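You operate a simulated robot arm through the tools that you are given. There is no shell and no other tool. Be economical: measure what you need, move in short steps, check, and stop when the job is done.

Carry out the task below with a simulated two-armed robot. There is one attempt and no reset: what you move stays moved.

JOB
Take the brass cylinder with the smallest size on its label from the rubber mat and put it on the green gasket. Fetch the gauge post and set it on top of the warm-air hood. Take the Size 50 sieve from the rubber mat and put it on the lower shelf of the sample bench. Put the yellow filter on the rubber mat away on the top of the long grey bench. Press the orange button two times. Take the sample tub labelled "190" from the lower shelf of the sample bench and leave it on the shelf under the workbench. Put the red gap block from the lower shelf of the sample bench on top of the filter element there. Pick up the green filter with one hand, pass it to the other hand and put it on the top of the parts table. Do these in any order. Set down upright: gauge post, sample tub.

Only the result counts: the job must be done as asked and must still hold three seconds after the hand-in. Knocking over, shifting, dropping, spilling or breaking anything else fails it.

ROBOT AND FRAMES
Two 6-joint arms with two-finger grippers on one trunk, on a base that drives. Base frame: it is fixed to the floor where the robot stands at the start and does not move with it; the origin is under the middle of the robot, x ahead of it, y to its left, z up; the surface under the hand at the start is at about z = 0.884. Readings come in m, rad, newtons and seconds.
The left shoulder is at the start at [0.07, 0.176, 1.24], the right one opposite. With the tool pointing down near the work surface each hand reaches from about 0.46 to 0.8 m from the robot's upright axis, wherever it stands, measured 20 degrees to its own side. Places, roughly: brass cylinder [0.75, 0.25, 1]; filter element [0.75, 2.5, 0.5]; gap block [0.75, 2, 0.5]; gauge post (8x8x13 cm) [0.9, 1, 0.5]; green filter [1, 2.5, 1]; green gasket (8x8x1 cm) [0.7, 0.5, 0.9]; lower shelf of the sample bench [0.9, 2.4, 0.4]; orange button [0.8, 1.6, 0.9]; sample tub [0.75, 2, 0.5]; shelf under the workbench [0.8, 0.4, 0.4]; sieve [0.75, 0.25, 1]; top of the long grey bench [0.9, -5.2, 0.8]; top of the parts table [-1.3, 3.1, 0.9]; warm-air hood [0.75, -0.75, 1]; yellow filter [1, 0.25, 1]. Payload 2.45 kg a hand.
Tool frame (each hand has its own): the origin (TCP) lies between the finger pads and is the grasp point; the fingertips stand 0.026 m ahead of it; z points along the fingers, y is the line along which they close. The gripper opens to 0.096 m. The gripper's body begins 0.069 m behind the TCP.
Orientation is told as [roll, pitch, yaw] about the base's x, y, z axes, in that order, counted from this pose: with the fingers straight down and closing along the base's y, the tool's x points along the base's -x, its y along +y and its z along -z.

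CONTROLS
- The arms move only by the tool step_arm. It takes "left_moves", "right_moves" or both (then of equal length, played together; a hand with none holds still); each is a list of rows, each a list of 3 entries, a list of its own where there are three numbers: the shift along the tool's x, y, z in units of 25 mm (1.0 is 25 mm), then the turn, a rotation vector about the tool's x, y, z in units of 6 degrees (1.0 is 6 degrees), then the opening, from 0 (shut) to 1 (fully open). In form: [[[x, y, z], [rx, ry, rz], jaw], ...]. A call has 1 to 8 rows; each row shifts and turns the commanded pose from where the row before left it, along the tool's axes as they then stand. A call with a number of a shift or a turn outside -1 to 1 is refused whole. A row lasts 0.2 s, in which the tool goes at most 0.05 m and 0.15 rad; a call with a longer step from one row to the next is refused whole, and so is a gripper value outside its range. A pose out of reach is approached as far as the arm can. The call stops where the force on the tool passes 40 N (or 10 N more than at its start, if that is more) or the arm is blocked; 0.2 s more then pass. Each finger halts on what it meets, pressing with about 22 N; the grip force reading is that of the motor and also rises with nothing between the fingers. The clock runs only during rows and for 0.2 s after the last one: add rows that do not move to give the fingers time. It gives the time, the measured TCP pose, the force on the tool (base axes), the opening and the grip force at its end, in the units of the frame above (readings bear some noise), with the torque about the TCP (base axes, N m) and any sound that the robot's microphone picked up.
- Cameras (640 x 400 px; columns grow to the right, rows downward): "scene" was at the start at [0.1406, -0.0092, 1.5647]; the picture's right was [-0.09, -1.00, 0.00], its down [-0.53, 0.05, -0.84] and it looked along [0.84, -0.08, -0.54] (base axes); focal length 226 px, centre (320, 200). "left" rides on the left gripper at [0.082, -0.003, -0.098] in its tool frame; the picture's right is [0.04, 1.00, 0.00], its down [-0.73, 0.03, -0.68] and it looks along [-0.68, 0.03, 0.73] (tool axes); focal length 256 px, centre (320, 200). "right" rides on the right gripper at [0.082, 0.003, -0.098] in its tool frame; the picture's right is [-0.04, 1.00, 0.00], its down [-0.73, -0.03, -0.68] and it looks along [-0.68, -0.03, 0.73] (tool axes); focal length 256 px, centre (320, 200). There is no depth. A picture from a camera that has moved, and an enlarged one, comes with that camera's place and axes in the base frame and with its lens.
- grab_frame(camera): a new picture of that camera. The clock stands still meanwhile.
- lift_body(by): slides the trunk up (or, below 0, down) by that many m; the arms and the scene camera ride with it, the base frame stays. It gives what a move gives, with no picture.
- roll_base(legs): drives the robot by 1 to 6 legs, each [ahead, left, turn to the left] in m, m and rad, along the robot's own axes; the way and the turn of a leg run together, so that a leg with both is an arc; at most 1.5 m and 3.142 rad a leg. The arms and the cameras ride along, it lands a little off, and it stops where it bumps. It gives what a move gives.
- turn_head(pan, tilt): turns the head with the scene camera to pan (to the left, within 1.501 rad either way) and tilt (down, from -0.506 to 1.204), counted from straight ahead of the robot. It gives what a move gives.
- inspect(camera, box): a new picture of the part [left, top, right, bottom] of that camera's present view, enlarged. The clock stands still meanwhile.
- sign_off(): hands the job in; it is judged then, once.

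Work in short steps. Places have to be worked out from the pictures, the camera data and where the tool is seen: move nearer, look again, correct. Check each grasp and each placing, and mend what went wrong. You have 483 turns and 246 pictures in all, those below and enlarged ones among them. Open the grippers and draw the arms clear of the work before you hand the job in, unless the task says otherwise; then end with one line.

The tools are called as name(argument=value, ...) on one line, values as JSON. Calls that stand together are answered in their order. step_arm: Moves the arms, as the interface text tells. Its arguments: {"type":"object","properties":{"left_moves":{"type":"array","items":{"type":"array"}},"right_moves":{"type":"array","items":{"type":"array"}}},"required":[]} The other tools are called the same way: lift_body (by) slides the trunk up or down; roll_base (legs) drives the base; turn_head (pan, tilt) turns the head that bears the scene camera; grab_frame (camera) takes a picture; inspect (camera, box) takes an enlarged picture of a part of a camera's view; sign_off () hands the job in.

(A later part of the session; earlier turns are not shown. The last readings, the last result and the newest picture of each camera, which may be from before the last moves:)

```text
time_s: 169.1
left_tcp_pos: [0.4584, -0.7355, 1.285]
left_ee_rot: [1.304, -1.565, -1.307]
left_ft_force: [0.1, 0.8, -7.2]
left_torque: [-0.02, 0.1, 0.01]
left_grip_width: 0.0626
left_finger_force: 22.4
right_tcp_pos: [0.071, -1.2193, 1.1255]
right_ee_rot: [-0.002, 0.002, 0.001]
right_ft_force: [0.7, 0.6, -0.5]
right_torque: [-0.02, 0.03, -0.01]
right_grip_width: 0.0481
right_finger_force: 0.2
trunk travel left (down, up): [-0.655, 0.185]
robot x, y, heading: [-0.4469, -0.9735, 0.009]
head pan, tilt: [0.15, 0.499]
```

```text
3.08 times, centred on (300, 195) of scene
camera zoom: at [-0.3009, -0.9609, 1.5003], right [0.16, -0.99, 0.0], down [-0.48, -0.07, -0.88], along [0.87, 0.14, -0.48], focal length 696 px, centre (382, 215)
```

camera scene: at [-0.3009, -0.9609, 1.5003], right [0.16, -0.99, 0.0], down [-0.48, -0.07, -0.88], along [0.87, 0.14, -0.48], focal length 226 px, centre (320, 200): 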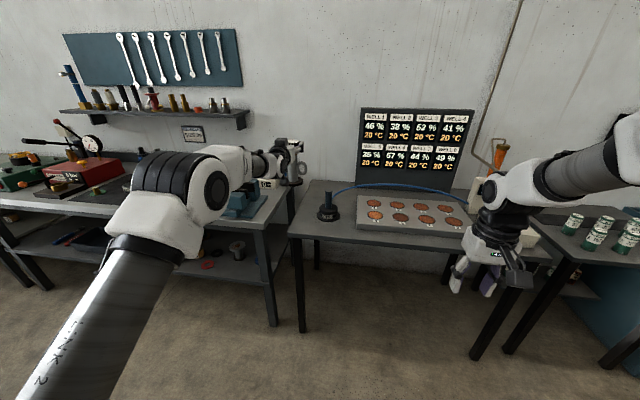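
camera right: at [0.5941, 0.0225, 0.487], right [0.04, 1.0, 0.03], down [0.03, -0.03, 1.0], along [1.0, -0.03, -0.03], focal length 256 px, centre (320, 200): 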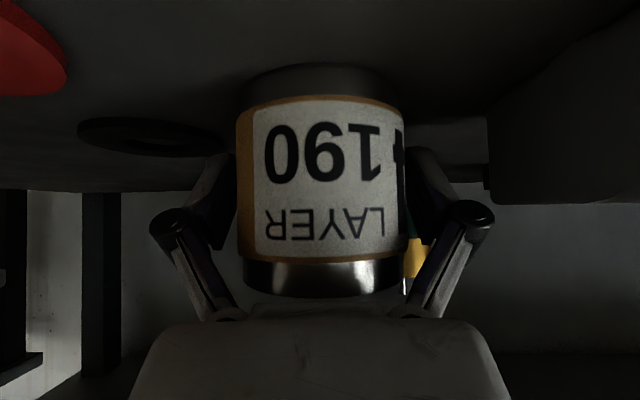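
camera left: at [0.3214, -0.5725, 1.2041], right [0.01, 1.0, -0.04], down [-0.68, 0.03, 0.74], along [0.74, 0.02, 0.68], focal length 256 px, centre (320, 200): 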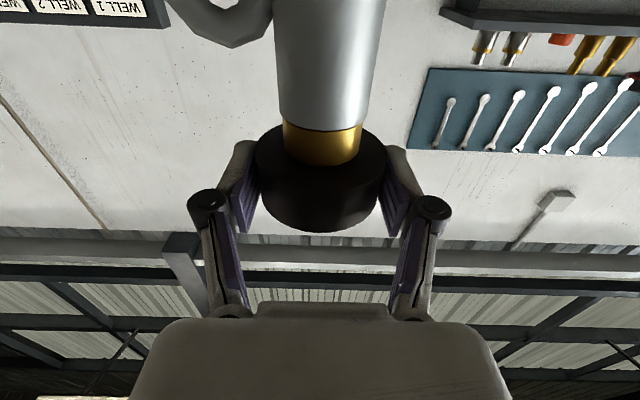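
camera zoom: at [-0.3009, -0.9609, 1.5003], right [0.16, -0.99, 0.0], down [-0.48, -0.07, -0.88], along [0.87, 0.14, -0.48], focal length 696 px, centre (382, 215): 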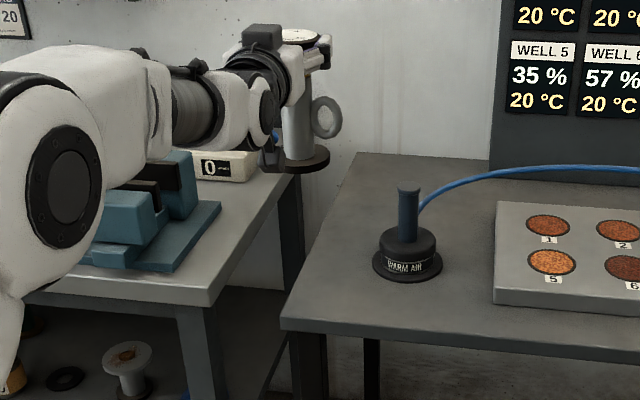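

Triangulating three views gives the stem top at about (0.73, −0.839, 0.984) — this bench is lower (~0.84). I move in 0.2 m with the post beside and above the hood, then re-measure from nearer.

roll_base(legs=[[0.2, 0, -0.008]])

turn_head(pan=0.25, tilt=0.6)

grab_frame(camera="scene")

inspect(camera="scene", box=[230, 110, 410, 260])

```text
time_s: 170.7
left_tcp_pos: [0.6547, -0.7416, 1.2881]
left_ee_rot: [1.99, -1.566, -1.999]
left_ft_force: [0.0, 0.1, -7.6]
left_torque: [0.01, 0.1, 0.0]
left_grip_width: 0.0626
left_finger_force: 22.4
right_tcp_pos: [0.2628, -1.2216, 1.1275]
right_ee_rot: [-0.001, -0.002, -0.005]
right_ft_force: [0.3, -1.1, 0.3]
right_torque: [0.0, 0.01, -0.03]
right_grip_width: 0.048
right_finger_force: 0.1
trunk travel left (down, up): [-0.655, 0.185]
robot x, y, heading: [-0.2448, -0.9751, -0.001]
head pan, tilt: [0.15, 0.499]
```

```text
time_s: 171.3
left_tcp_pos: [0.6563, -0.7429, 1.2842]
left_ee_rot: [1.367, -1.565, -1.374]
left_ft_force: [0.6, 0.0, -7.6]
left_torque: [0.0, 0.07, 0.0]
left_grip_width: 0.0625
left_finger_force: 21.7
right_tcp_pos: [0.2645, -1.2229, 1.1258]
right_ee_rot: [-0.003, 0.0, -0.006]
right_ft_force: [0.4, 0.5, 0.4]
right_torque: [-0.04, 0.02, 0.0]
right_grip_width: 0.0482
right_finger_force: 0.0
trunk travel left (down, up): [-0.655, 0.185]
robot x, y, heading: [-0.2499, -0.9729, -0.005]
head pan, tilt: [0.25, 0.6]
```

```text
126 pictures are left
camera scene: at [-0.1098, -0.9531, 1.4913], right [0.25, -0.97, 0.0], down [-0.55, -0.14, -0.82], along [0.8, 0.2, -0.57], focal length 226 px, centre (320, 200)
```

scene: 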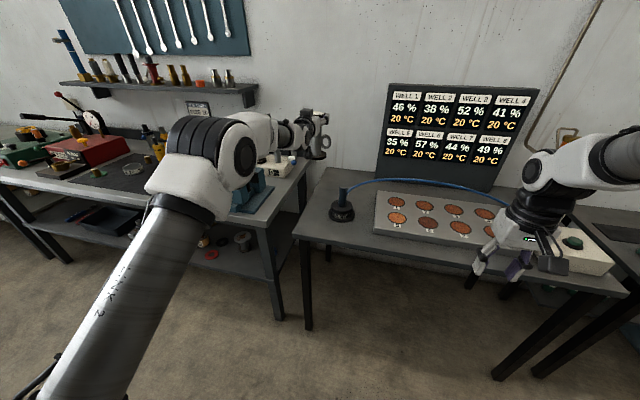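

```text
2.67 times, centred on (320, 185) of scene
camera zoom: at [-0.1098, -0.9531, 1.4913], right [0.25, -0.97, 0.0], down [-0.55, -0.14, -0.82], along [0.8, 0.2, -0.57], focal length 603 px, centre (320, 240)
```

zoom: 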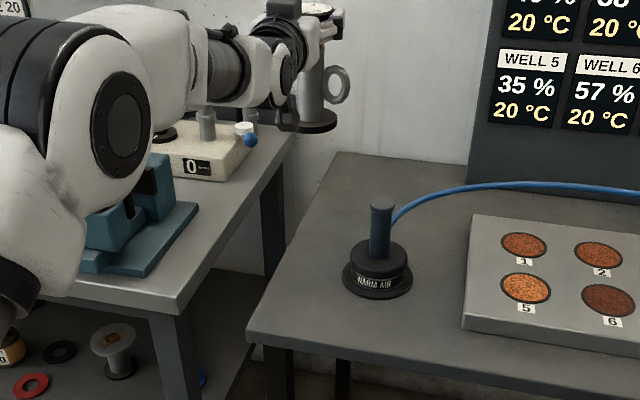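

Best estimate for the stem top: (0.725, −0.843, 0.98). I bring the post above it (still ~15 cm clear) and compare both in the image.

roll_base(legs=[[0.069, -0.102, 0.003]])

step_arm(left_moves=[[[0.9, 0, 0], [0, 0, 0], 0.4], [[0.9, 0, 0], [0, 0, 0], 0.4], [[0.9, 0, 0], [0, 0, 0], 0.4], [[0.9, 0, 0], [0, 0, 0], 0.4]])

inspect(camera="scene", box=[230, 90, 410, 250])

grab_frame(camera="right")

```text
time_s: 172.6
left_tcp_pos: [0.7277, -0.8455, 1.2864]
left_ee_rot: [1.797, -1.568, -1.807]
left_ft_force: [-0.9, 0.4, -7.4]
left_torque: [-0.02, 0.09, 0.03]
left_grip_width: 0.0626
left_finger_force: 21.9
right_tcp_pos: [0.3345, -1.3255, 1.1282]
right_ee_rot: [-0.003, -0.002, -0.007]
right_ft_force: [0.1, -0.9, 0.6]
right_torque: [-0.01, -0.03, 0.0]
right_grip_width: 0.048
right_finger_force: 0.2
trunk travel left (down, up): [-0.655, 0.185]
robot x, y, heading: [-0.1758, -1.0772, 0.002]
head pan, tilt: [0.25, 0.6]
```

```text
time_s: 173.6
left_tcp_pos: [0.7263, -0.8447, 1.1954]
left_ee_rot: [1.523, -1.568, -1.53]
left_ft_force: [-0.8, -0.8, -7.6]
left_torque: [-0.02, 0.06, -0.02]
left_grip_width: 0.0626
left_finger_force: 21.6
right_tcp_pos: [0.3357, -1.3263, 1.1271]
right_ee_rot: [-0.004, 0.0, -0.007]
right_ft_force: [-0.8, 0.1, 0.3]
right_torque: [-0.07, -0.01, -0.04]
right_grip_width: 0.0479
right_finger_force: 0.0
trunk travel left (down, up): [-0.655, 0.185]
robot x, y, heading: [-0.177, -1.079, -0.001]
head pan, tilt: [0.25, 0.6]
```

```text
2.50 times, centred on (320, 170) of scene
camera zoom: at [-0.0377, -1.0566, 1.4913], right [0.25, -0.97, 0.0], down [-0.55, -0.14, -0.82], along [0.8, 0.2, -0.57], focal length 566 px, centre (320, 275)
```

zoom: 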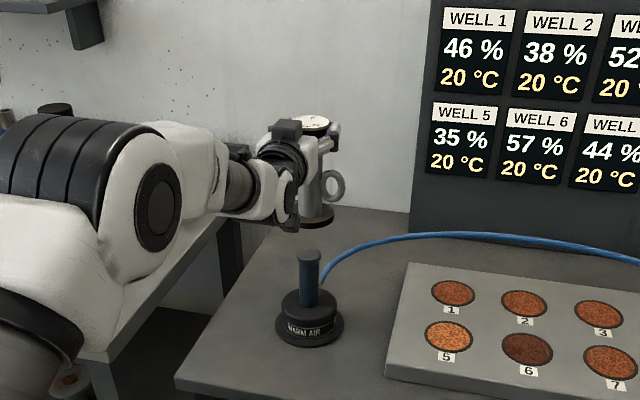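

```text
123 pictures are left
camera right: at [0.2553, -1.3213, 1.2249], right [0.05, 1.0, 0.0], down [0.73, -0.03, 0.68], along [0.68, -0.03, -0.73], focal length 256 px, centre (320, 200)
```

right: 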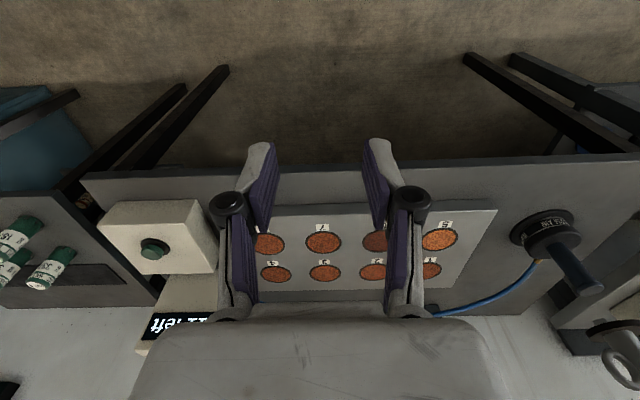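

With the right-hand and head cameras together the stem top comes out at (0.709, −0.851, 1.000), both rays agreeing within a millimetre. I shift −17 mm, −5 mm and lower 35 mm.

step_arm(left_moves=[[[0, -0.2, -0.68], [0, 0, 0], 0.4], [[0.5, 0, 0], [0, 0, 0], 0.4], [[0.4, 0, 0], [0, 0, 0], 0.4], [[0.3, 0, 0], [0, 0, 0], 0.4], [[0, 0, 0], [0, 0, 0], 0.4]])

inspect(camera="scene", box=[270, 130, 370, 230])

inspect(camera="right", box=[480, 200, 640, 390])

```text
time_s: 174.8
left_tcp_pos: [0.7119, -0.851, 1.1671]
left_ee_rot: [1.635, -1.565, -1.644]
left_ft_force: [0.2, 0.5, -6.9]
left_torque: [0.01, 0.04, 0.01]
left_grip_width: 0.063
left_finger_force: 22.5
right_tcp_pos: [0.335, -1.3274, 1.1279]
right_ee_rot: [-0.003, 0.0, -0.008]
right_ft_force: [-0.3, 0.5, 0.7]
right_torque: [0.02, 0.02, -0.01]
right_grip_width: 0.0479
right_finger_force: 0.1
trunk travel left (down, up): [-0.655, 0.185]
robot x, y, heading: [-0.1746, -1.0811, 0.0]
head pan, tilt: [0.25, 0.6]
```

```text
4.00 times, centred on (320, 180) of scene
camera zoom: at [-0.0382, -1.0573, 1.4913], right [0.24, -0.97, 0.0], down [-0.55, -0.14, -0.82], along [0.8, 0.2, -0.57], focal length 905 px, centre (320, 280)
```

zoom: 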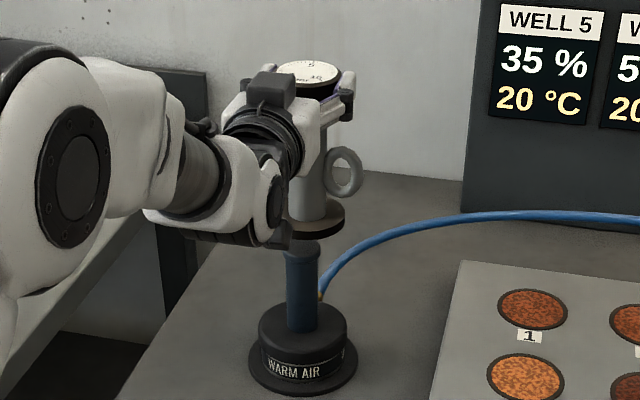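

```text
2.11 times, centred on (560, 295) of right
camera zoom: at [0.2549, -1.322, 1.2249], right [0.05, 1.0, 0.0], down [0.73, -0.03, 0.68], along [0.68, -0.03, -0.73], focal length 539 px, centre (-185, 0)
```

zoom: 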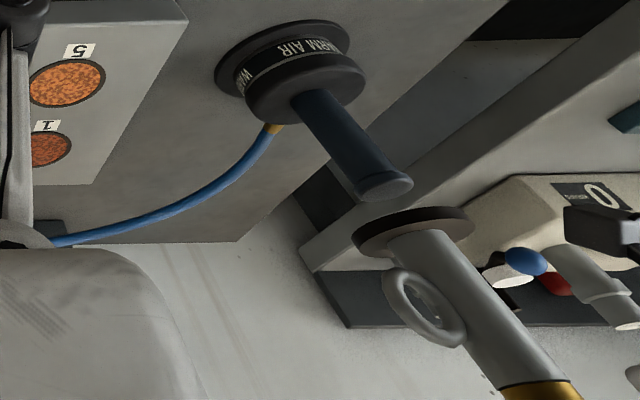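

Both views show the base nearly over the stem. I lower 12 mm more and compare again close to contact.

step_arm(left_moves=[[[0.25, 0, 0], [0, 0, 0], 0.4], [[0.25, 0, 0], [0, 0, 0], 0.4], [[0, 0, 0], [0, 0, 0], 0.4]])

inspect(camera="scene", box=[290, 160, 350, 230])

inspect(camera="right", box=[540, 230, 640, 340])

```text
time_s: 175.6
left_tcp_pos: [0.7112, -0.8507, 1.1534]
left_ee_rot: [1.575, -1.565, -1.586]
left_ft_force: [0.0, 0.3, -8.3]
left_torque: [0.01, 0.07, -0.03]
left_grip_width: 0.0626
left_finger_force: 21.9
right_tcp_pos: [0.3344, -1.3266, 1.1261]
right_ee_rot: [-0.003, -0.001, -0.007]
right_ft_force: [-0.4, -0.5, 0.2]
right_torque: [-0.02, -0.01, 0.05]
right_grip_width: 0.0481
right_finger_force: 0.1
trunk travel left (down, up): [-0.655, 0.185]
robot x, y, heading: [-0.1761, -1.0765, -0.001]
head pan, tilt: [0.25, 0.6]
```

```text
5.71 times, centred on (320, 195) of scene
camera zoom: at [-0.0388, -1.0576, 1.4914], right [0.24, -0.97, 0.0], down [-0.55, -0.14, -0.82], along [0.8, 0.2, -0.57], focal length 1292 px, centre (320, 229)
```

zoom: 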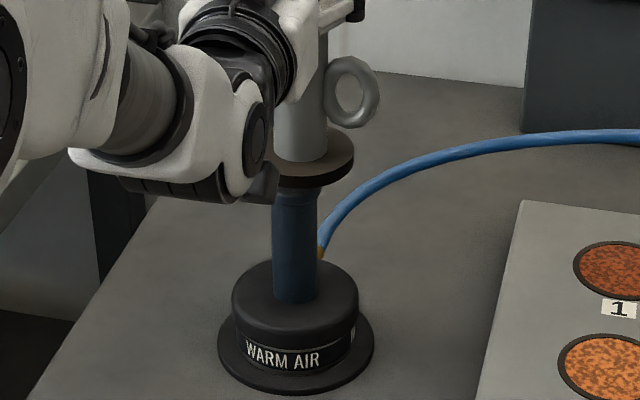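

```text
3.64 times, centred on (590, 285) of right
camera zoom: at [0.2544, -1.3222, 1.2251], right [0.05, 1.0, 0.0], down [0.73, -0.03, 0.68], along [0.68, -0.03, -0.73], focal length 931 px, centre (-662, -109)
```

zoom: 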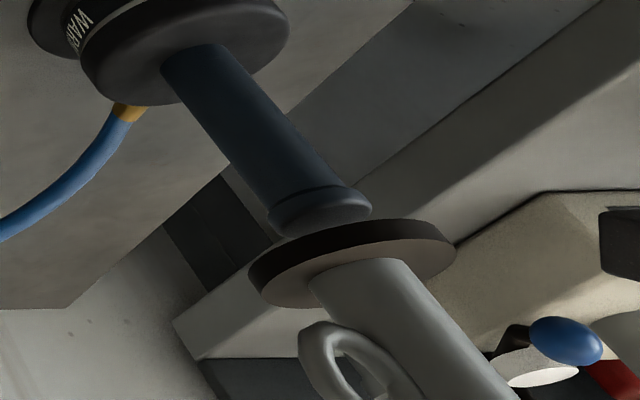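

Aligned within a few millimetres; I correct −4 mm in x and keep lowering slowly until contact.

step_arm(left_moves=[[[0, 0.06, -0.16], [0, 0, 0], 0.4], [[0.12, 0, 0], [0, 0, 0], 0.4], [[0.12, 0, 0], [0, 0, 0], 0.4], [[0.12, 0, 0], [0, 0, 0], 0.4], [[0, 0, 0], [0, 0, 0], 0.4]])

inspect(camera="right", box=[540, 230, 640, 340])

```text
time_s: 176.8
left_tcp_pos: [0.708, -0.8489, 1.1453]
left_ee_rot: [1.597, -1.567, -1.604]
left_ft_force: [0.4, 0.2, -7.6]
left_torque: [0.01, 0.04, 0.03]
left_grip_width: 0.0628
left_finger_force: 21.5
right_tcp_pos: [0.3346, -1.3274, 1.1269]
right_ee_rot: [-0.003, -0.001, -0.007]
right_ft_force: [0.1, 0.2, -0.2]
right_torque: [0.0, -0.03, 0.0]
right_grip_width: 0.0478
right_finger_force: 0.0
trunk travel left (down, up): [-0.655, 0.185]
robot x, y, heading: [-0.1764, -1.0813, 0.001]
head pan, tilt: [0.25, 0.6]
```

```text
3.64 times, centred on (590, 285) of right
camera zoom: at [0.2546, -1.3221, 1.225], right [0.05, 1.0, 0.0], down [0.73, -0.03, 0.68], along [0.68, -0.03, -0.73], focal length 931 px, centre (-662, -109)
```

zoom: 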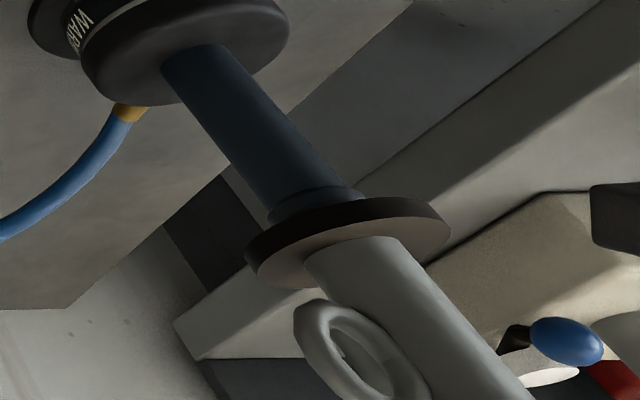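

step_arm(left_moves=[[[0.1, 0, 0], [0, 0, 0], 0.4], [[0.1, 0, 0], [0, 0, 0], 0.4], [[0.1, 0, 0], [0, 0, 0], 0.4], [[0, 0, 0], [0, 0, 0], 0.4]])

```text
time_s: 177.8
left_tcp_pos: [0.7072, -0.8476, 1.1382]
left_ee_rot: [1.641, -1.568, -1.647]
left_ft_force: [0.2, 0.1, -6.1]
left_torque: [0.03, 0.1, 0.0]
left_grip_width: 0.063
left_finger_force: 22.1
right_tcp_pos: [0.3355, -1.3275, 1.1271]
right_ee_rot: [-0.003, 0.0, -0.007]
right_ft_force: [-0.1, 0.0, -0.3]
right_torque: [0.0, 0.02, 0.04]
right_grip_width: 0.0478
right_finger_force: 0.1
trunk travel left (down, up): [-0.655, 0.185]
robot x, y, heading: [-0.178, -1.0773, -0.0]
head pan, tilt: [0.25, 0.6]
```

step_arm(left_moves=[[[0.08, 0, 0], [0, 0, 0], 0.4], [[0.08, 0, 0], [0, 0, 0], 0.4], [[0.08, 0, 0], [0, 0, 0], 0.4], [[0, 0, 0], [0, 0, 0], 0.4]])

inspect(camera="right", box=[540, 230, 640, 340])

```text
time_s: 178.8
left_tcp_pos: [0.7047, -0.848, 1.1371]
left_ee_rot: [2.586, -1.562, -2.592]
left_ft_force: [5.3, 3.1, 12.2]
left_torque: [0.25, -0.71, 0.03]
left_grip_width: 0.0626
left_finger_force: 22.0
right_tcp_pos: [0.3324, -1.3271, 1.1291]
right_ee_rot: [-0.001, -0.003, -0.008]
right_ft_force: [0.0, -0.6, 1.0]
right_torque: [0.01, 0.0, 0.03]
right_grip_width: 0.048
right_finger_force: 0.1
trunk travel left (down, up): [-0.655, 0.185]
robot x, y, heading: [-0.1758, -1.0821, -0.003]
head pan, tilt: [0.25, 0.6]
```

```text
3.64 times, centred on (590, 285) of right
camera zoom: at [0.252, -1.3223, 1.2262], right [0.05, 1.0, 0.0], down [0.73, -0.03, 0.68], along [0.68, -0.03, -0.73], focal length 931 px, centre (-662, -109)
```

zoom: 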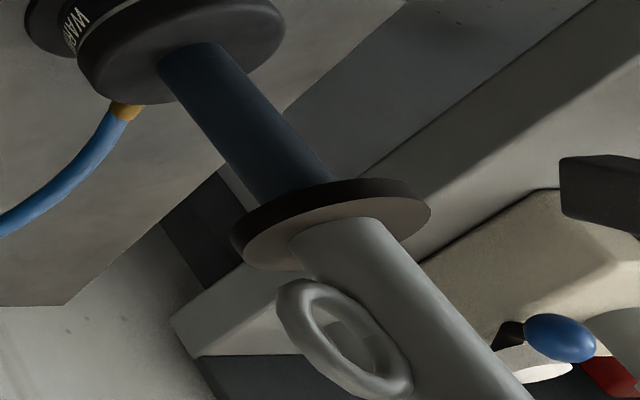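

Contact (≈19 N reaction) with very little moment, so the base bears near the stem's centre. I ease off 1 mm and read again before letting go.

step_arm(left_moves=[[[-0.05, 0, 0], [0, 0, 0], 0.4], [[0, 0, 0], [0, 0, 0], 0.4]])

inspect(camera="scene", box=[280, 140, 360, 240])

```text
time_s: 179.4
left_tcp_pos: [0.7059, -0.8476, 1.1352]
left_ee_rot: [2.316, -1.564, -2.324]
left_ft_force: [4.7, 3.6, 12.8]
left_torque: [0.29, -0.59, 0.02]
left_grip_width: 0.0626
left_finger_force: 21.7
right_tcp_pos: [0.3322, -1.3262, 1.127]
right_ee_rot: [-0.002, -0.004, -0.01]
right_ft_force: [-0.8, 0.4, 0.4]
right_torque: [0.01, -0.03, 0.0]
right_grip_width: 0.048
right_finger_force: 0.1
trunk travel left (down, up): [-0.655, 0.185]
robot x, y, heading: [-0.1759, -1.0751, -0.004]
head pan, tilt: [0.25, 0.6]
```

```text
4.00 times, centred on (320, 190) of scene
camera zoom: at [-0.042, -1.0579, 1.4918], right [0.24, -0.97, 0.0], down [-0.55, -0.14, -0.83], along [0.8, 0.2, -0.56], focal length 905 px, centre (320, 240)
```

zoom: 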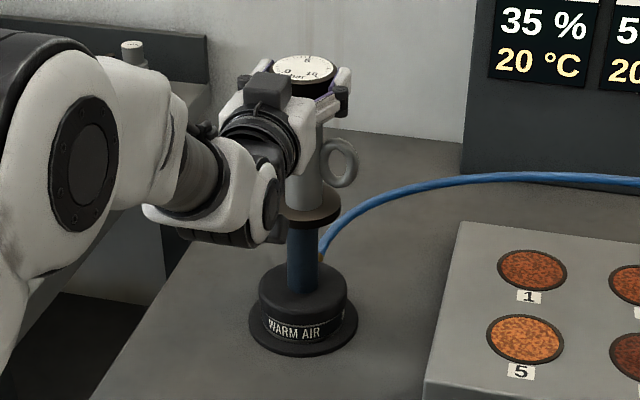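

step_arm(left_moves=[[[-0.05, 0, 0], [0, 0, 0], 0.4], [[0, 0, 0], [0, 0, 0], 0.4]])

```text
time_s: 180.0
left_tcp_pos: [0.7046, -0.848, 1.1366]
left_ee_rot: [2.179, -1.565, -2.187]
left_ft_force: [4.3, 2.8, 11.5]
left_torque: [0.33, -0.57, 0.0]
left_grip_width: 0.0625
left_finger_force: 21.7
right_tcp_pos: [0.3317, -1.3272, 1.129]
right_ee_rot: [-0.003, -0.001, -0.008]
right_ft_force: [0.3, 0.3, -0.3]
right_torque: [0.02, 0.01, -0.02]
right_grip_width: 0.0482
right_finger_force: 0.1
trunk travel left (down, up): [-0.655, 0.185]
robot x, y, heading: [-0.1777, -1.0785, -0.0]
head pan, tilt: [0.25, 0.6]
```

step_arm(left_moves=[[[-0.1, 0, 0], [0, 0, 0], 0.4], [[0, 0, 0], [0, 0, 0], 0.4]])

```text
time_s: 180.6
left_tcp_pos: [0.7053, -0.8481, 1.1369]
left_ee_rot: [1.714, -1.564, -1.724]
left_ft_force: [2.3, 4.5, 6.5]
left_torque: [0.39, -0.19, 0.06]
left_grip_width: 0.0627
left_finger_force: 22.7
right_tcp_pos: [0.3336, -1.3266, 1.1276]
right_ee_rot: [-0.004, -0.003, -0.006]
right_ft_force: [-0.8, -0.6, -0.1]
right_torque: [-0.02, 0.0, 0.02]
right_grip_width: 0.048
right_finger_force: 0.0
trunk travel left (down, up): [-0.655, 0.185]
robot x, y, heading: [-0.1771, -1.0785, -0.004]
head pan, tilt: [0.25, 0.6]
```

I check the alignment once more, enlarged, before releasing.

inspect(camera="right", box=[550, 220, 640, 310])

inspect(camera="scene", box=[296, 155, 346, 225])

```text
4.44 times, centred on (595, 265) of right
camera zoom: at [0.2524, -1.322, 1.2258], right [0.05, 1.0, 0.0], down [0.73, -0.03, 0.68], along [0.68, -0.03, -0.73], focal length 1138 px, centre (-902, -89)
```

zoom: 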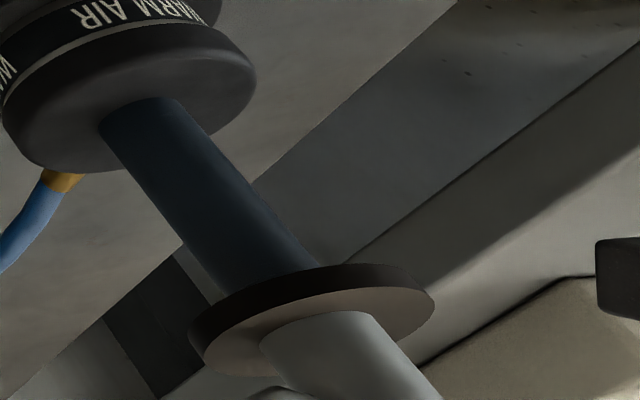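

```text
5.71 times, centred on (321, 190) of scene
camera zoom: at [-0.0412, -1.0574, 1.4916], right [0.25, -0.97, 0.0], down [-0.55, -0.14, -0.83], along [0.8, 0.2, -0.56], focal length 1292 px, centre (314, 257)
```

zoom: 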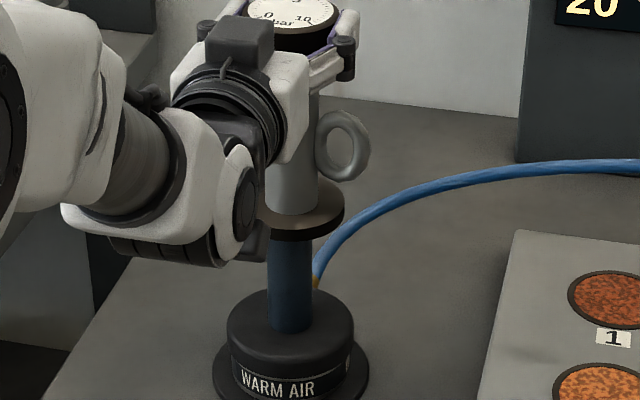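

The base looks ~6 mm short in x. I lift 5 mm, shift 5 mm forward, and lower again to a light touch.

step_arm(left_moves=[[[-0.3, 0, 0], [0, 0, 0], 0.4], [[0, 0, 0.2], [0, 0, 0], 0.4], [[0, 0, 0], [0, 0, 0], 0.4], [[0.12, 0, 0], [0, 0, 0], 0.4], [[0.08, 0, 0], [0, 0, 0], 0.4], [[0, 0, 0], [0, 0, 0], 0.4]])

inspect(camera="right", box=[550, 220, 640, 310])

```text
time_s: 182.0
left_tcp_pos: [0.7121, -0.8489, 1.139]
left_ee_rot: [1.52, -1.568, -1.529]
left_ft_force: [0.6, -0.8, -6.2]
left_torque: [-0.04, 0.08, -0.02]
left_grip_width: 0.0624
left_finger_force: 21.3
right_tcp_pos: [0.335, -1.3256, 1.1268]
right_ee_rot: [-0.004, 0.001, -0.006]
right_ft_force: [-0.1, -0.5, -0.1]
right_torque: [0.0, -0.01, 0.03]
right_grip_width: 0.0479
right_finger_force: 0.1
trunk travel left (down, up): [-0.655, 0.185]
robot x, y, heading: [-0.1758, -1.0804, 0.001]
head pan, tilt: [0.25, 0.6]
```

```text
4.44 times, centred on (595, 265) of right
camera zoom: at [0.2546, -1.3221, 1.225], right [0.05, 1.0, 0.0], down [0.73, -0.03, 0.68], along [0.68, -0.03, -0.73], focal length 1138 px, centre (-902, -89)
```

zoom: 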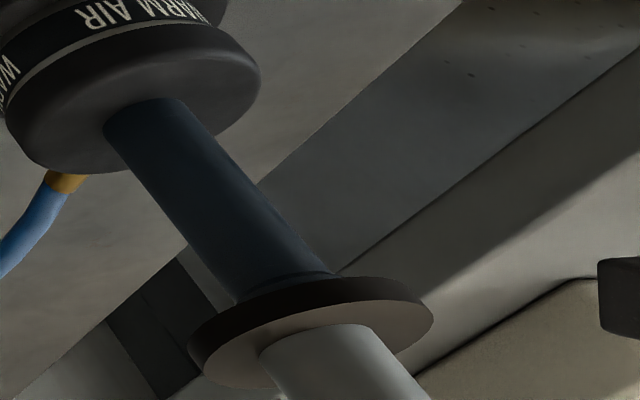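

Well centred now. I lower the last millimetres.

step_arm(left_moves=[[[0.05, 0, 0], [0, 0, 0], 0.4], [[0.04, 0, 0], [0, 0, 0], 0.4], [[0, 0, 0], [0, 0, 0], 0.4]])

```text
time_s: 182.8
left_tcp_pos: [0.7119, -0.8489, 1.138]
left_ee_rot: [1.874, -1.566, -1.884]
left_ft_force: [0.4, 1.0, -5.0]
left_torque: [0.15, 0.07, 0.01]
left_grip_width: 0.0625
left_finger_force: 22.1
right_tcp_pos: [0.3352, -1.3268, 1.1283]
right_ee_rot: [-0.004, 0.0, -0.007]
right_ft_force: [0.3, -0.1, 0.0]
right_torque: [-0.03, 0.01, 0.02]
right_grip_width: 0.048
right_finger_force: 0.0
trunk travel left (down, up): [-0.655, 0.185]
robot x, y, heading: [-0.1761, -1.0822, -0.002]
head pan, tilt: [0.25, 0.6]
```

step_arm(left_moves=[[[0.05, 0, 0], [0, 0, 0], 0.4], [[0, 0, 0], [0, 0, 0], 0.4]])

```text
time_s: 183.4
left_tcp_pos: [0.7122, -0.8495, 1.1377]
left_ee_rot: [2.055, -1.565, -2.064]
left_ft_force: [0.9, 2.3, -0.8]
left_torque: [0.26, 0.03, -0.02]
left_grip_width: 0.0626
left_finger_force: 22.3
right_tcp_pos: [0.3337, -1.3269, 1.1279]
right_ee_rot: [-0.004, -0.002, -0.007]
right_ft_force: [-0.7, 0.3, 0.0]
right_torque: [0.0, -0.02, 0.01]
right_grip_width: 0.0477
right_finger_force: 0.1
trunk travel left (down, up): [-0.655, 0.185]
robot x, y, heading: [-0.1771, -1.0786, -0.003]
head pan, tilt: [0.25, 0.6]
```

Nearly all the weight rests on the stem now. I open the fingers.

step_arm(left_moves=[[[0, 0, 0], [0, 0, 0], 0.75], [[0, 0, 0], [0, 0, 0], 0.85], [[0, 0, 0], [0, 0, 0], 0.9], [[0, 0, 0], [0, 0, 0], 0.9]])

inspect(camera="scene", box=[270, 120, 370, 240])

grab_frame(camera="left")

```text
time_s: 184.4
left_tcp_pos: [0.7113, -0.8497, 1.1368]
left_ee_rot: [1.883, -1.566, -1.893]
left_ft_force: [-0.3, 0.1, -0.4]
left_torque: [0.0, -0.03, -0.02]
left_grip_width: 0.0866
left_finger_force: 0.1
right_tcp_pos: [0.3326, -1.3271, 1.1284]
right_ee_rot: [-0.002, -0.001, -0.008]
right_ft_force: [0.0, -0.9, 1.2]
right_torque: [-0.02, 0.01, 0.0]
right_grip_width: 0.0481
right_finger_force: 0.1
trunk travel left (down, up): [-0.655, 0.185]
robot x, y, heading: [-0.1806, -1.0795, -0.006]
head pan, tilt: [0.25, 0.6]
```

```text
3.33 times, centred on (320, 180) of scene
camera zoom: at [-0.0401, -1.0579, 1.4915], right [0.24, -0.97, 0.0], down [-0.55, -0.14, -0.82], along [0.8, 0.2, -0.57], focal length 754 px, centre (320, 267)
```

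zoom: 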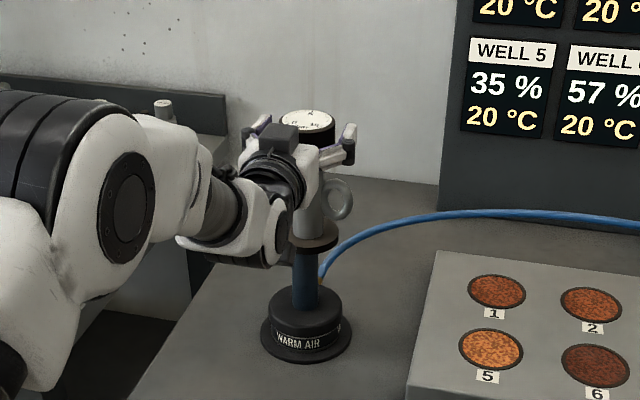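

```text
111 pictures are left
camera left: at [0.6125, -0.851, 1.056], right [0.01, 1.0, -0.04], down [-0.68, 0.03, 0.73], along [0.73, 0.02, 0.68], focal length 256 px, centre (320, 200)
```

left: 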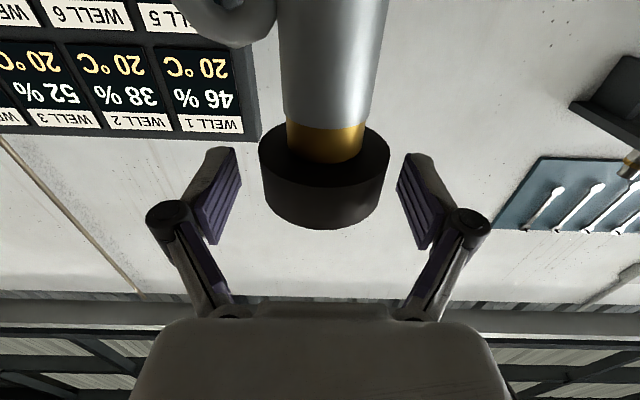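

The post stands on the hood by itself. I withdraw the hand straight back 0.16 m.

step_arm(left_moves=[[[0, 0, -0.6], [0, 0, 0], 0.9], [[0, 0, -0.8], [0, 0, 0], 0.9], [[0, 0, -1], [0, 0, 0], 0.9], [[0, 0, -1], [0, 0, 0], 0.9], [[0, 0, -1], [0, 0, 0], 0.9], [[0, 0, -1], [0, 0, 0], 0.9], [[0, 0, -1], [0, 0, 0], 0.9]])

inspect(camera="scene", box=[270, 120, 370, 240])

```text
time_s: 186.0
left_tcp_pos: [0.5516, -0.8473, 1.1367]
left_ee_rot: [2.157, -1.565, -2.165]
left_ft_force: [-0.5, -0.6, 0.1]
left_torque: [0.0, 0.02, 0.0]
left_grip_width: 0.0864
left_finger_force: 0.0
right_tcp_pos: [0.3332, -1.3268, 1.1274]
right_ee_rot: [0.0, -0.002, -0.007]
right_ft_force: [0.0, 0.5, -0.2]
right_torque: [0.01, -0.01, 0.01]
right_grip_width: 0.048
right_finger_force: 0.0
trunk travel left (down, up): [-0.655, 0.185]
robot x, y, heading: [-0.1766, -1.0787, -0.001]
head pan, tilt: [0.25, 0.6]
```

```text
3.33 times, centred on (320, 180) of scene
camera zoom: at [-0.0412, -1.0579, 1.4917], right [0.24, -0.97, 0.0], down [-0.55, -0.14, -0.83], along [0.8, 0.2, -0.56], focal length 754 px, centre (320, 267)
```

zoom: 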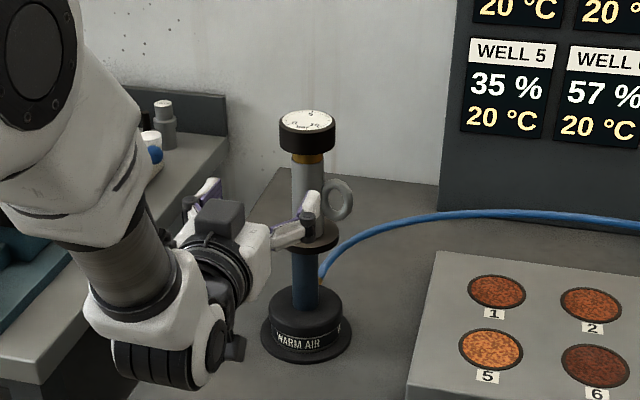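

The gauge post stands centred on the hood. Next the yellow filter: I back away, then turn the left hand back to vertical in free air.

roll_base(legs=[[-0.35, 0, 0], [0, 1.1, 0]])

step_arm(left_moves=[[[0, 0, 0], [0, 1, 0], 1], [[0, 0, 0], [0, 1, 0], 1], [[0, 0, 0], [0, 1, 0], 1], [[0, 0, 0], [0, 1, 0], 1], [[0, 0, 0], [0, 1, 0], 1], [[0, 0, 0], [0, 1, 0], 1], [[0, 0, 0], [0, 1, 0], 1], [[0, 0, 0], [0, 1, 0], 1]])

step_arm(left_moves=[[[0, 0, -0.5], [0, 1, 0], 1], [[0, 0, -0.5], [0, 1, 0], 1], [[0, 0, -0.5], [0, 1, 0], 1], [[0, 0, -0.5], [0, 1, 0], 1], [[0, 0, -0.5], [0, 1, 0], 1], [[0, 0, -0.5], [0, 1, 0], 1], [[0, 0, -0.5], [0, 1, 0], 1], [[0, 0, 0], [0, 0, 0], 1]])

turn_head(pan=0.0, tilt=0.6)

grab_frame(camera="scene")

grab_frame(camera="left")

```text
time_s: 193.5
left_tcp_pos: [0.2384, 0.2561, 1.1353]
left_ee_rot: [1.9, -1.566, -1.93]
left_ft_force: [0.4, 0.3, 0.2]
left_torque: [0.01, -0.02, -0.01]
left_grip_width: 0.0864
left_finger_force: 0.0
right_tcp_pos: [0.01, -0.2194, 1.128]
right_ee_rot: [-0.002, -0.002, -0.028]
right_ft_force: [-0.1, -0.6, -0.5]
right_torque: [-0.02, 0.05, 0.0]
right_grip_width: 0.0479
right_finger_force: 0.0
trunk travel left (down, up): [-0.655, 0.185]
robot x, y, heading: [-0.4944, 0.0376, -0.025]
head pan, tilt: [0.25, 0.6]
```

```text
time_s: 195.3
left_tcp_pos: [0.2376, 0.2564, 1.1369]
left_ee_rot: [0.006, -0.735, -0.034]
left_ft_force: [-0.5, -0.3, 0.2]
left_torque: [0.01, 0.0, 0.02]
left_grip_width: 0.096
left_finger_force: 0.0
right_tcp_pos: [0.012, -0.2189, 1.1266]
right_ee_rot: [-0.003, -0.003, -0.028]
right_ft_force: [0.6, -0.3, 0.4]
right_torque: [-0.04, 0.01, 0.03]
right_grip_width: 0.0479
right_finger_force: 0.0
trunk travel left (down, up): [-0.655, 0.185]
robot x, y, heading: [-0.4927, 0.0393, -0.019]
head pan, tilt: [0.25, 0.6]
```

```text
time_s: 197.1
left_tcp_pos: [0.2037, 0.2563, 1.2137]
left_ee_rot: [0.004, -0.002, -0.029]
left_ft_force: [0.1, 1.0, -0.1]
left_torque: [0.01, 0.01, 0.01]
left_grip_width: 0.0962
left_finger_force: 0.1
right_tcp_pos: [0.0095, -0.2201, 1.1266]
right_ee_rot: [-0.002, -0.002, -0.029]
right_ft_force: [-0.8, 0.3, 0.0]
right_torque: [0.04, 0.0, 0.0]
right_grip_width: 0.0479
right_finger_force: 0.0
trunk travel left (down, up): [-0.655, 0.185]
robot x, y, heading: [-0.4942, 0.0432, -0.02]
head pan, tilt: [0.25, 0.6]
```

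```text
time_s: 197.9
left_tcp_pos: [0.2048, 0.2566, 1.2126]
left_ee_rot: [0.006, -0.001, -0.03]
left_ft_force: [0.3, -0.2, -0.6]
left_torque: [0.0, 0.0, -0.02]
left_grip_width: 0.0963
left_finger_force: 0.1
right_tcp_pos: [0.0116, -0.2187, 1.1275]
right_ee_rot: [-0.003, -0.001, -0.028]
right_ft_force: [0.1, 0.5, 0.5]
right_torque: [0.05, -0.02, 0.02]
right_grip_width: 0.0479
right_finger_force: 0.1
trunk travel left (down, up): [-0.655, 0.185]
robot x, y, heading: [-0.5018, 0.0411, -0.021]
head pan, tilt: [0.0, 0.6]
```

```text
109 pictures are left
camera scene: at [-0.3558, 0.0363, 1.4915], right [-0.02, -1.0, 0.0], down [-0.56, 0.01, -0.82], along [0.82, -0.02, -0.57], focal length 226 px, centre (320, 200)
```

scene: 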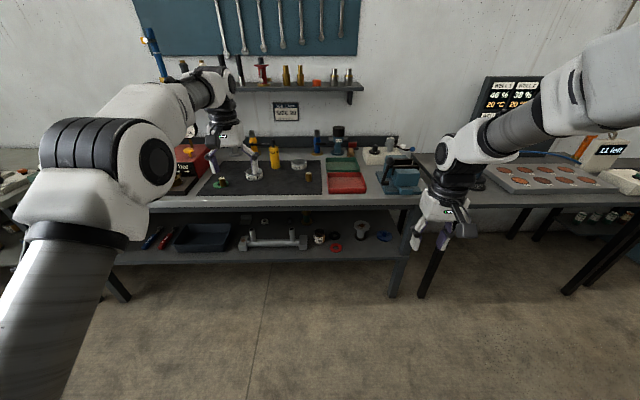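

```text
108 pictures are left
camera left: at [0.1227, 0.256, 1.3121], right [-0.01, 1.0, 0.0], down [0.73, 0.0, 0.68], along [0.68, 0.01, -0.73], focal length 256 px, centre (320, 200)
```

left: 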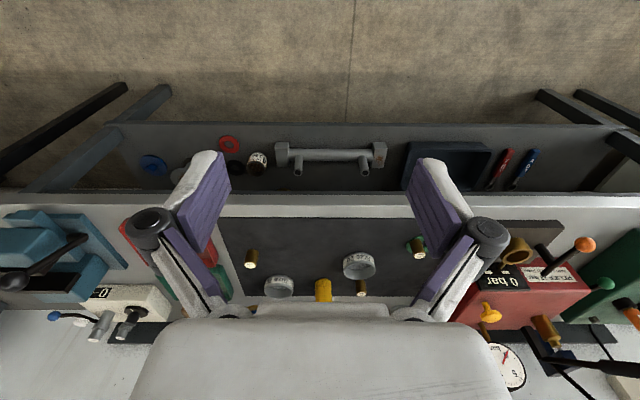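

Everything placed so far is in order. I raise the trunk 80 mm for clearance and roll in toward the yellow filter.

lift_body(by=0.08)

roll_base(legs=[[0.1, 0, 0.021], [0.45, 0, 0]])

grab_frame(camera="left")

grab_frame(camera="scene")

```text
time_s: 199.0
left_tcp_pos: [0.2052, 0.2566, 1.2933]
left_ee_rot: [0.004, -0.001, -0.029]
left_ft_force: [-0.1, -0.4, -0.1]
left_torque: [0.03, 0.01, 0.01]
left_grip_width: 0.096
left_finger_force: 0.1
right_tcp_pos: [0.0111, -0.2188, 1.2076]
right_ee_rot: [0.0, 0.0, -0.028]
right_ft_force: [0.2, -0.2, -0.2]
right_torque: [0.0, 0.02, -0.02]
right_grip_width: 0.0481
right_finger_force: 0.0
trunk travel left (down, up): [-0.735, 0.105]
robot x, y, heading: [-0.4959, 0.0409, -0.025]
head pan, tilt: [0.0, 0.6]
```

```text
time_s: 202.5
left_tcp_pos: [0.7381, 0.2876, 1.2926]
left_ee_rot: [0.005, -0.003, 0.009]
left_ft_force: [0.5, 0.3, -0.5]
left_torque: [0.0, -0.01, 0.0]
left_grip_width: 0.096
left_finger_force: 0.1
right_tcp_pos: [0.5656, -0.195, 1.2081]
right_ee_rot: [-0.002, -0.001, 0.013]
right_ft_force: [-0.7, -0.1, 0.9]
right_torque: [0.01, 0.01, 0.0]
right_grip_width: 0.048
right_finger_force: 0.1
trunk travel left (down, up): [-0.735, 0.105]
robot x, y, heading: [0.0502, 0.0434, 0.017]
head pan, tilt: [0.0, 0.6]
```

```text
107 pictures are left
camera left: at [0.6575, 0.2834, 1.3928], right [-0.05, 1.0, 0.0], down [0.73, 0.03, 0.68], along [0.68, 0.04, -0.73], focal length 256 px, centre (320, 200)
```

left: 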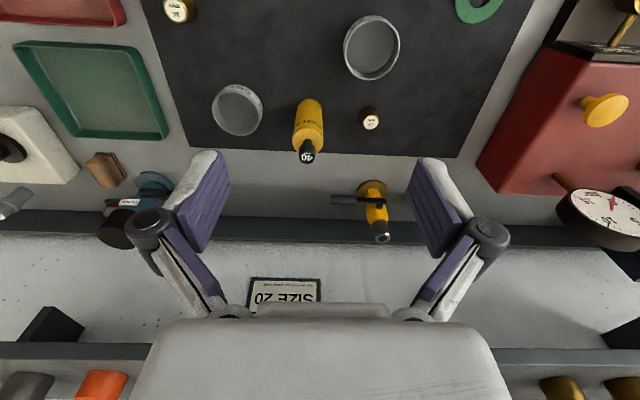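

```text
106 pictures are left
camera scene: at [0.1881, 0.0442, 1.5717], right [0.02, -1.0, 0.0], down [-0.56, -0.01, -0.83], along [0.83, 0.02, -0.56], focal length 226 px, centre (320, 200)
```

scene: 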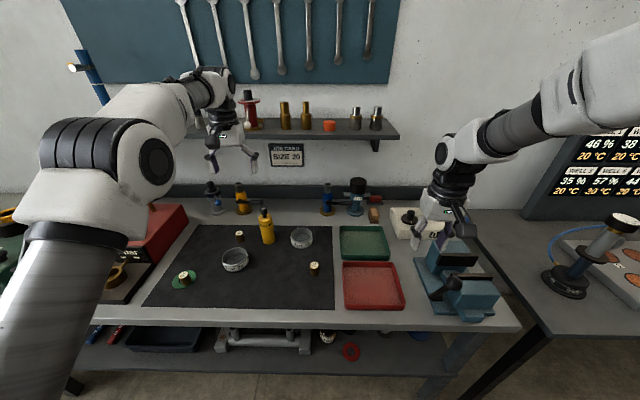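

The filter stands at about (0.887, 0.278), 53 mm thick, top ≈ 1.05. I roll 0.1 m ahead, then bring the left hand down over it.

roll_base(legs=[[0.1, 0, -0.015]])

step_arm(left_moves=[[[-0.5, 0, 0.8], [0, 0, 0], 1], [[-0.5, 0, 0.8], [0, 0, 0], 1], [[-0.5, 0, 0.8], [0, 0, 0], 1], [[-0.4, 0, 0.8], [0, 0, 0], 1], [[0, 0, 0.8], [0, 0, 0], 1]])

grab_frame(camera="left")

grab_frame(camera="scene")

```text
time_s: 203.6
left_tcp_pos: [0.8422, 0.2755, 1.2947]
left_ee_rot: [0.006, -0.003, -0.008]
left_ft_force: [0.0, -1.1, -0.3]
left_torque: [-0.02, -0.03, 0.0]
left_grip_width: 0.096
left_finger_force: 0.0
right_tcp_pos: [0.6587, -0.2041, 1.2084]
right_ee_rot: [-0.002, -0.005, -0.003]
right_ft_force: [0.1, -0.5, 0.3]
right_torque: [-0.02, -0.05, -0.04]
right_grip_width: 0.0478
right_finger_force: 0.0
trunk travel left (down, up): [-0.735, 0.105]
robot x, y, heading: [0.1465, 0.0411, -0.006]
head pan, tilt: [0.0, 0.6]
```

```text
time_s: 204.8
left_tcp_pos: [0.8879, 0.276, 1.1928]
left_ee_rot: [0.003, -0.004, -0.008]
left_ft_force: [-0.9, 0.4, -0.3]
left_torque: [-0.02, 0.02, 0.05]
left_grip_width: 0.0958
left_finger_force: 0.1
left hand out of reach, approached as far as the arm can: row 4
right_tcp_pos: [0.6594, -0.2033, 1.2085]
right_ee_rot: [-0.002, -0.001, -0.003]
right_ft_force: [0.2, -0.6, 0.2]
right_torque: [-0.04, -0.01, -0.01]
right_grip_width: 0.0478
right_finger_force: 0.1
trunk travel left (down, up): [-0.735, 0.105]
robot x, y, heading: [0.144, 0.0413, 0.0]
head pan, tilt: [0.0, 0.6]
```

```text
105 pictures are left
camera left: at [0.8059, 0.2732, 1.2907], right [-0.03, 1.0, 0.01], down [0.73, 0.02, 0.68], along [0.68, 0.03, -0.73], focal length 256 px, centre (320, 200)
```

left: 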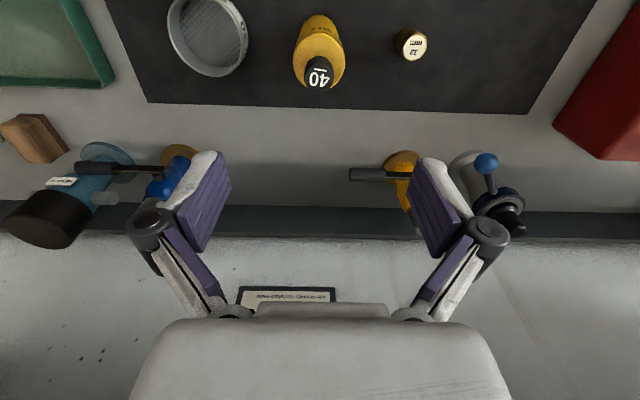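

```text
104 pictures are left
camera scene: at [0.2878, 0.0426, 1.5717], right [0.0, -1.0, 0.0], down [-0.56, 0.0, -0.83], along [0.83, 0.0, -0.56], focal length 226 px, centre (320, 200)
```

scene: 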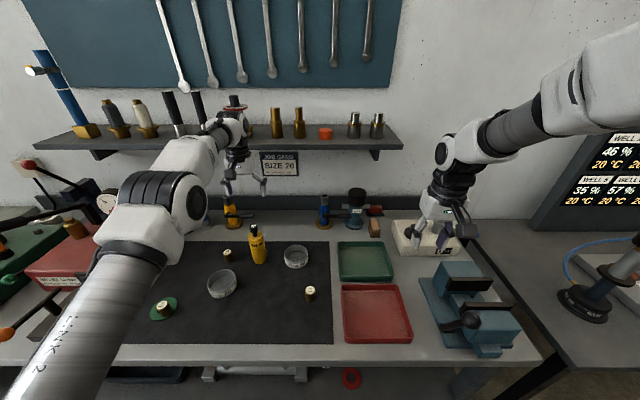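

The cap is at (0.880, 0.278), nearly under the tool. I go down 0.19 m around it.

step_arm(left_moves=[[[0.3, 0.06, 0.9], [0, 0, 0], 1], [[0, 0, 1], [0, 0, 0], 1], [[0, 0, 1], [0, 0, 0], 1], [[0, 0, 1], [0, 0, 0], 1]])

grab_frame(camera="left")

```text
time_s: 205.8
left_tcp_pos: [0.8823, 0.2764, 1.0948]
left_ee_rot: [0.005, -0.004, -0.008]
left_ft_force: [-0.5, -0.3, 0.4]
left_torque: [0.03, 0.03, 0.0]
left_grip_width: 0.0959
left_finger_force: 0.1
right_tcp_pos: [0.6618, -0.2036, 1.2083]
right_ee_rot: [-0.005, -0.002, -0.001]
right_ft_force: [-0.1, 0.1, 0.2]
right_torque: [-0.05, 0.02, 0.05]
right_grip_width: 0.0481
right_finger_force: 0.1
trunk travel left (down, up): [-0.735, 0.105]
robot x, y, heading: [0.1479, 0.0434, 0.001]
head pan, tilt: [0.0, 0.6]
```

```text
103 pictures are left
camera left: at [0.8001, 0.2742, 1.193], right [-0.03, 1.0, 0.0], down [0.73, 0.02, 0.68], along [0.68, 0.03, -0.73], focal length 256 px, centre (320, 200)
```

left: 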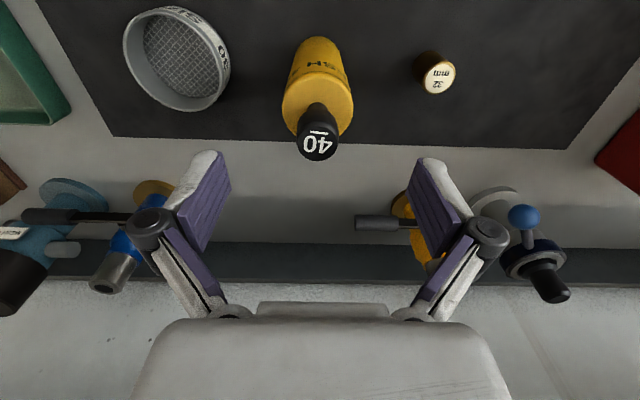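

Aligned. I lower another 95 mm and close on the body.

step_arm(left_moves=[[[0, 0, 1], [0, 0, 0], 1], [[0, 0, 1], [0, 0, 0], 1], [[0, 0, 1], [0, 0, 0], 1], [[0, 0, 0.8], [0, 0, 0], 1], [[0, 0, 0], [0, 0, 0], 1], [[0, 0, 0], [0, 0, 0], 0.3], [[0, 0, 0], [0, 0, 0], 0.3], [[0, 0, 0], [0, 0, 0], 0.3]])

grab_frame(camera="left")

```text
time_s: 207.6
left_tcp_pos: [0.8817, 0.2807, 1.0005]
left_ee_rot: [0.005, 0.0, -0.007]
left_ft_force: [-2.5, -1.0, 1.6]
left_torque: [-0.13, 0.21, 0.04]
left_grip_width: 0.0516
left_finger_force: 22.1
right_tcp_pos: [0.6605, -0.2053, 1.2076]
right_ee_rot: [-0.001, -0.001, -0.004]
right_ft_force: [-0.3, 0.0, 0.0]
right_torque: [-0.01, -0.02, -0.01]
right_grip_width: 0.048
right_finger_force: 0.0
trunk travel left (down, up): [-0.735, 0.105]
robot x, y, heading: [0.1468, 0.0419, 0.002]
head pan, tilt: [0.0, 0.6]
```

```text
102 pictures are left
camera left: at [0.7992, 0.2776, 1.0991], right [-0.03, 1.0, 0.01], down [0.73, 0.02, 0.68], along [0.68, 0.03, -0.73], focal length 256 px, centre (320, 200)
```

left: 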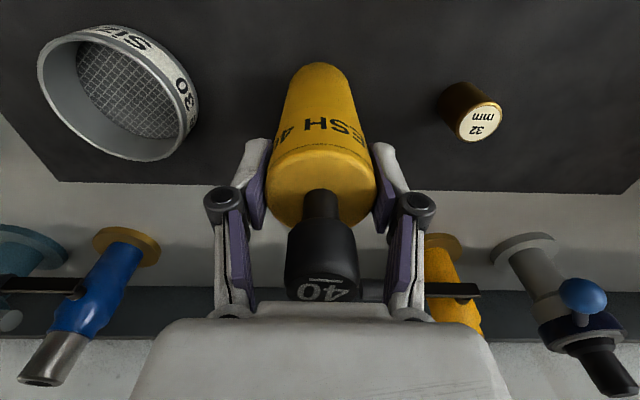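

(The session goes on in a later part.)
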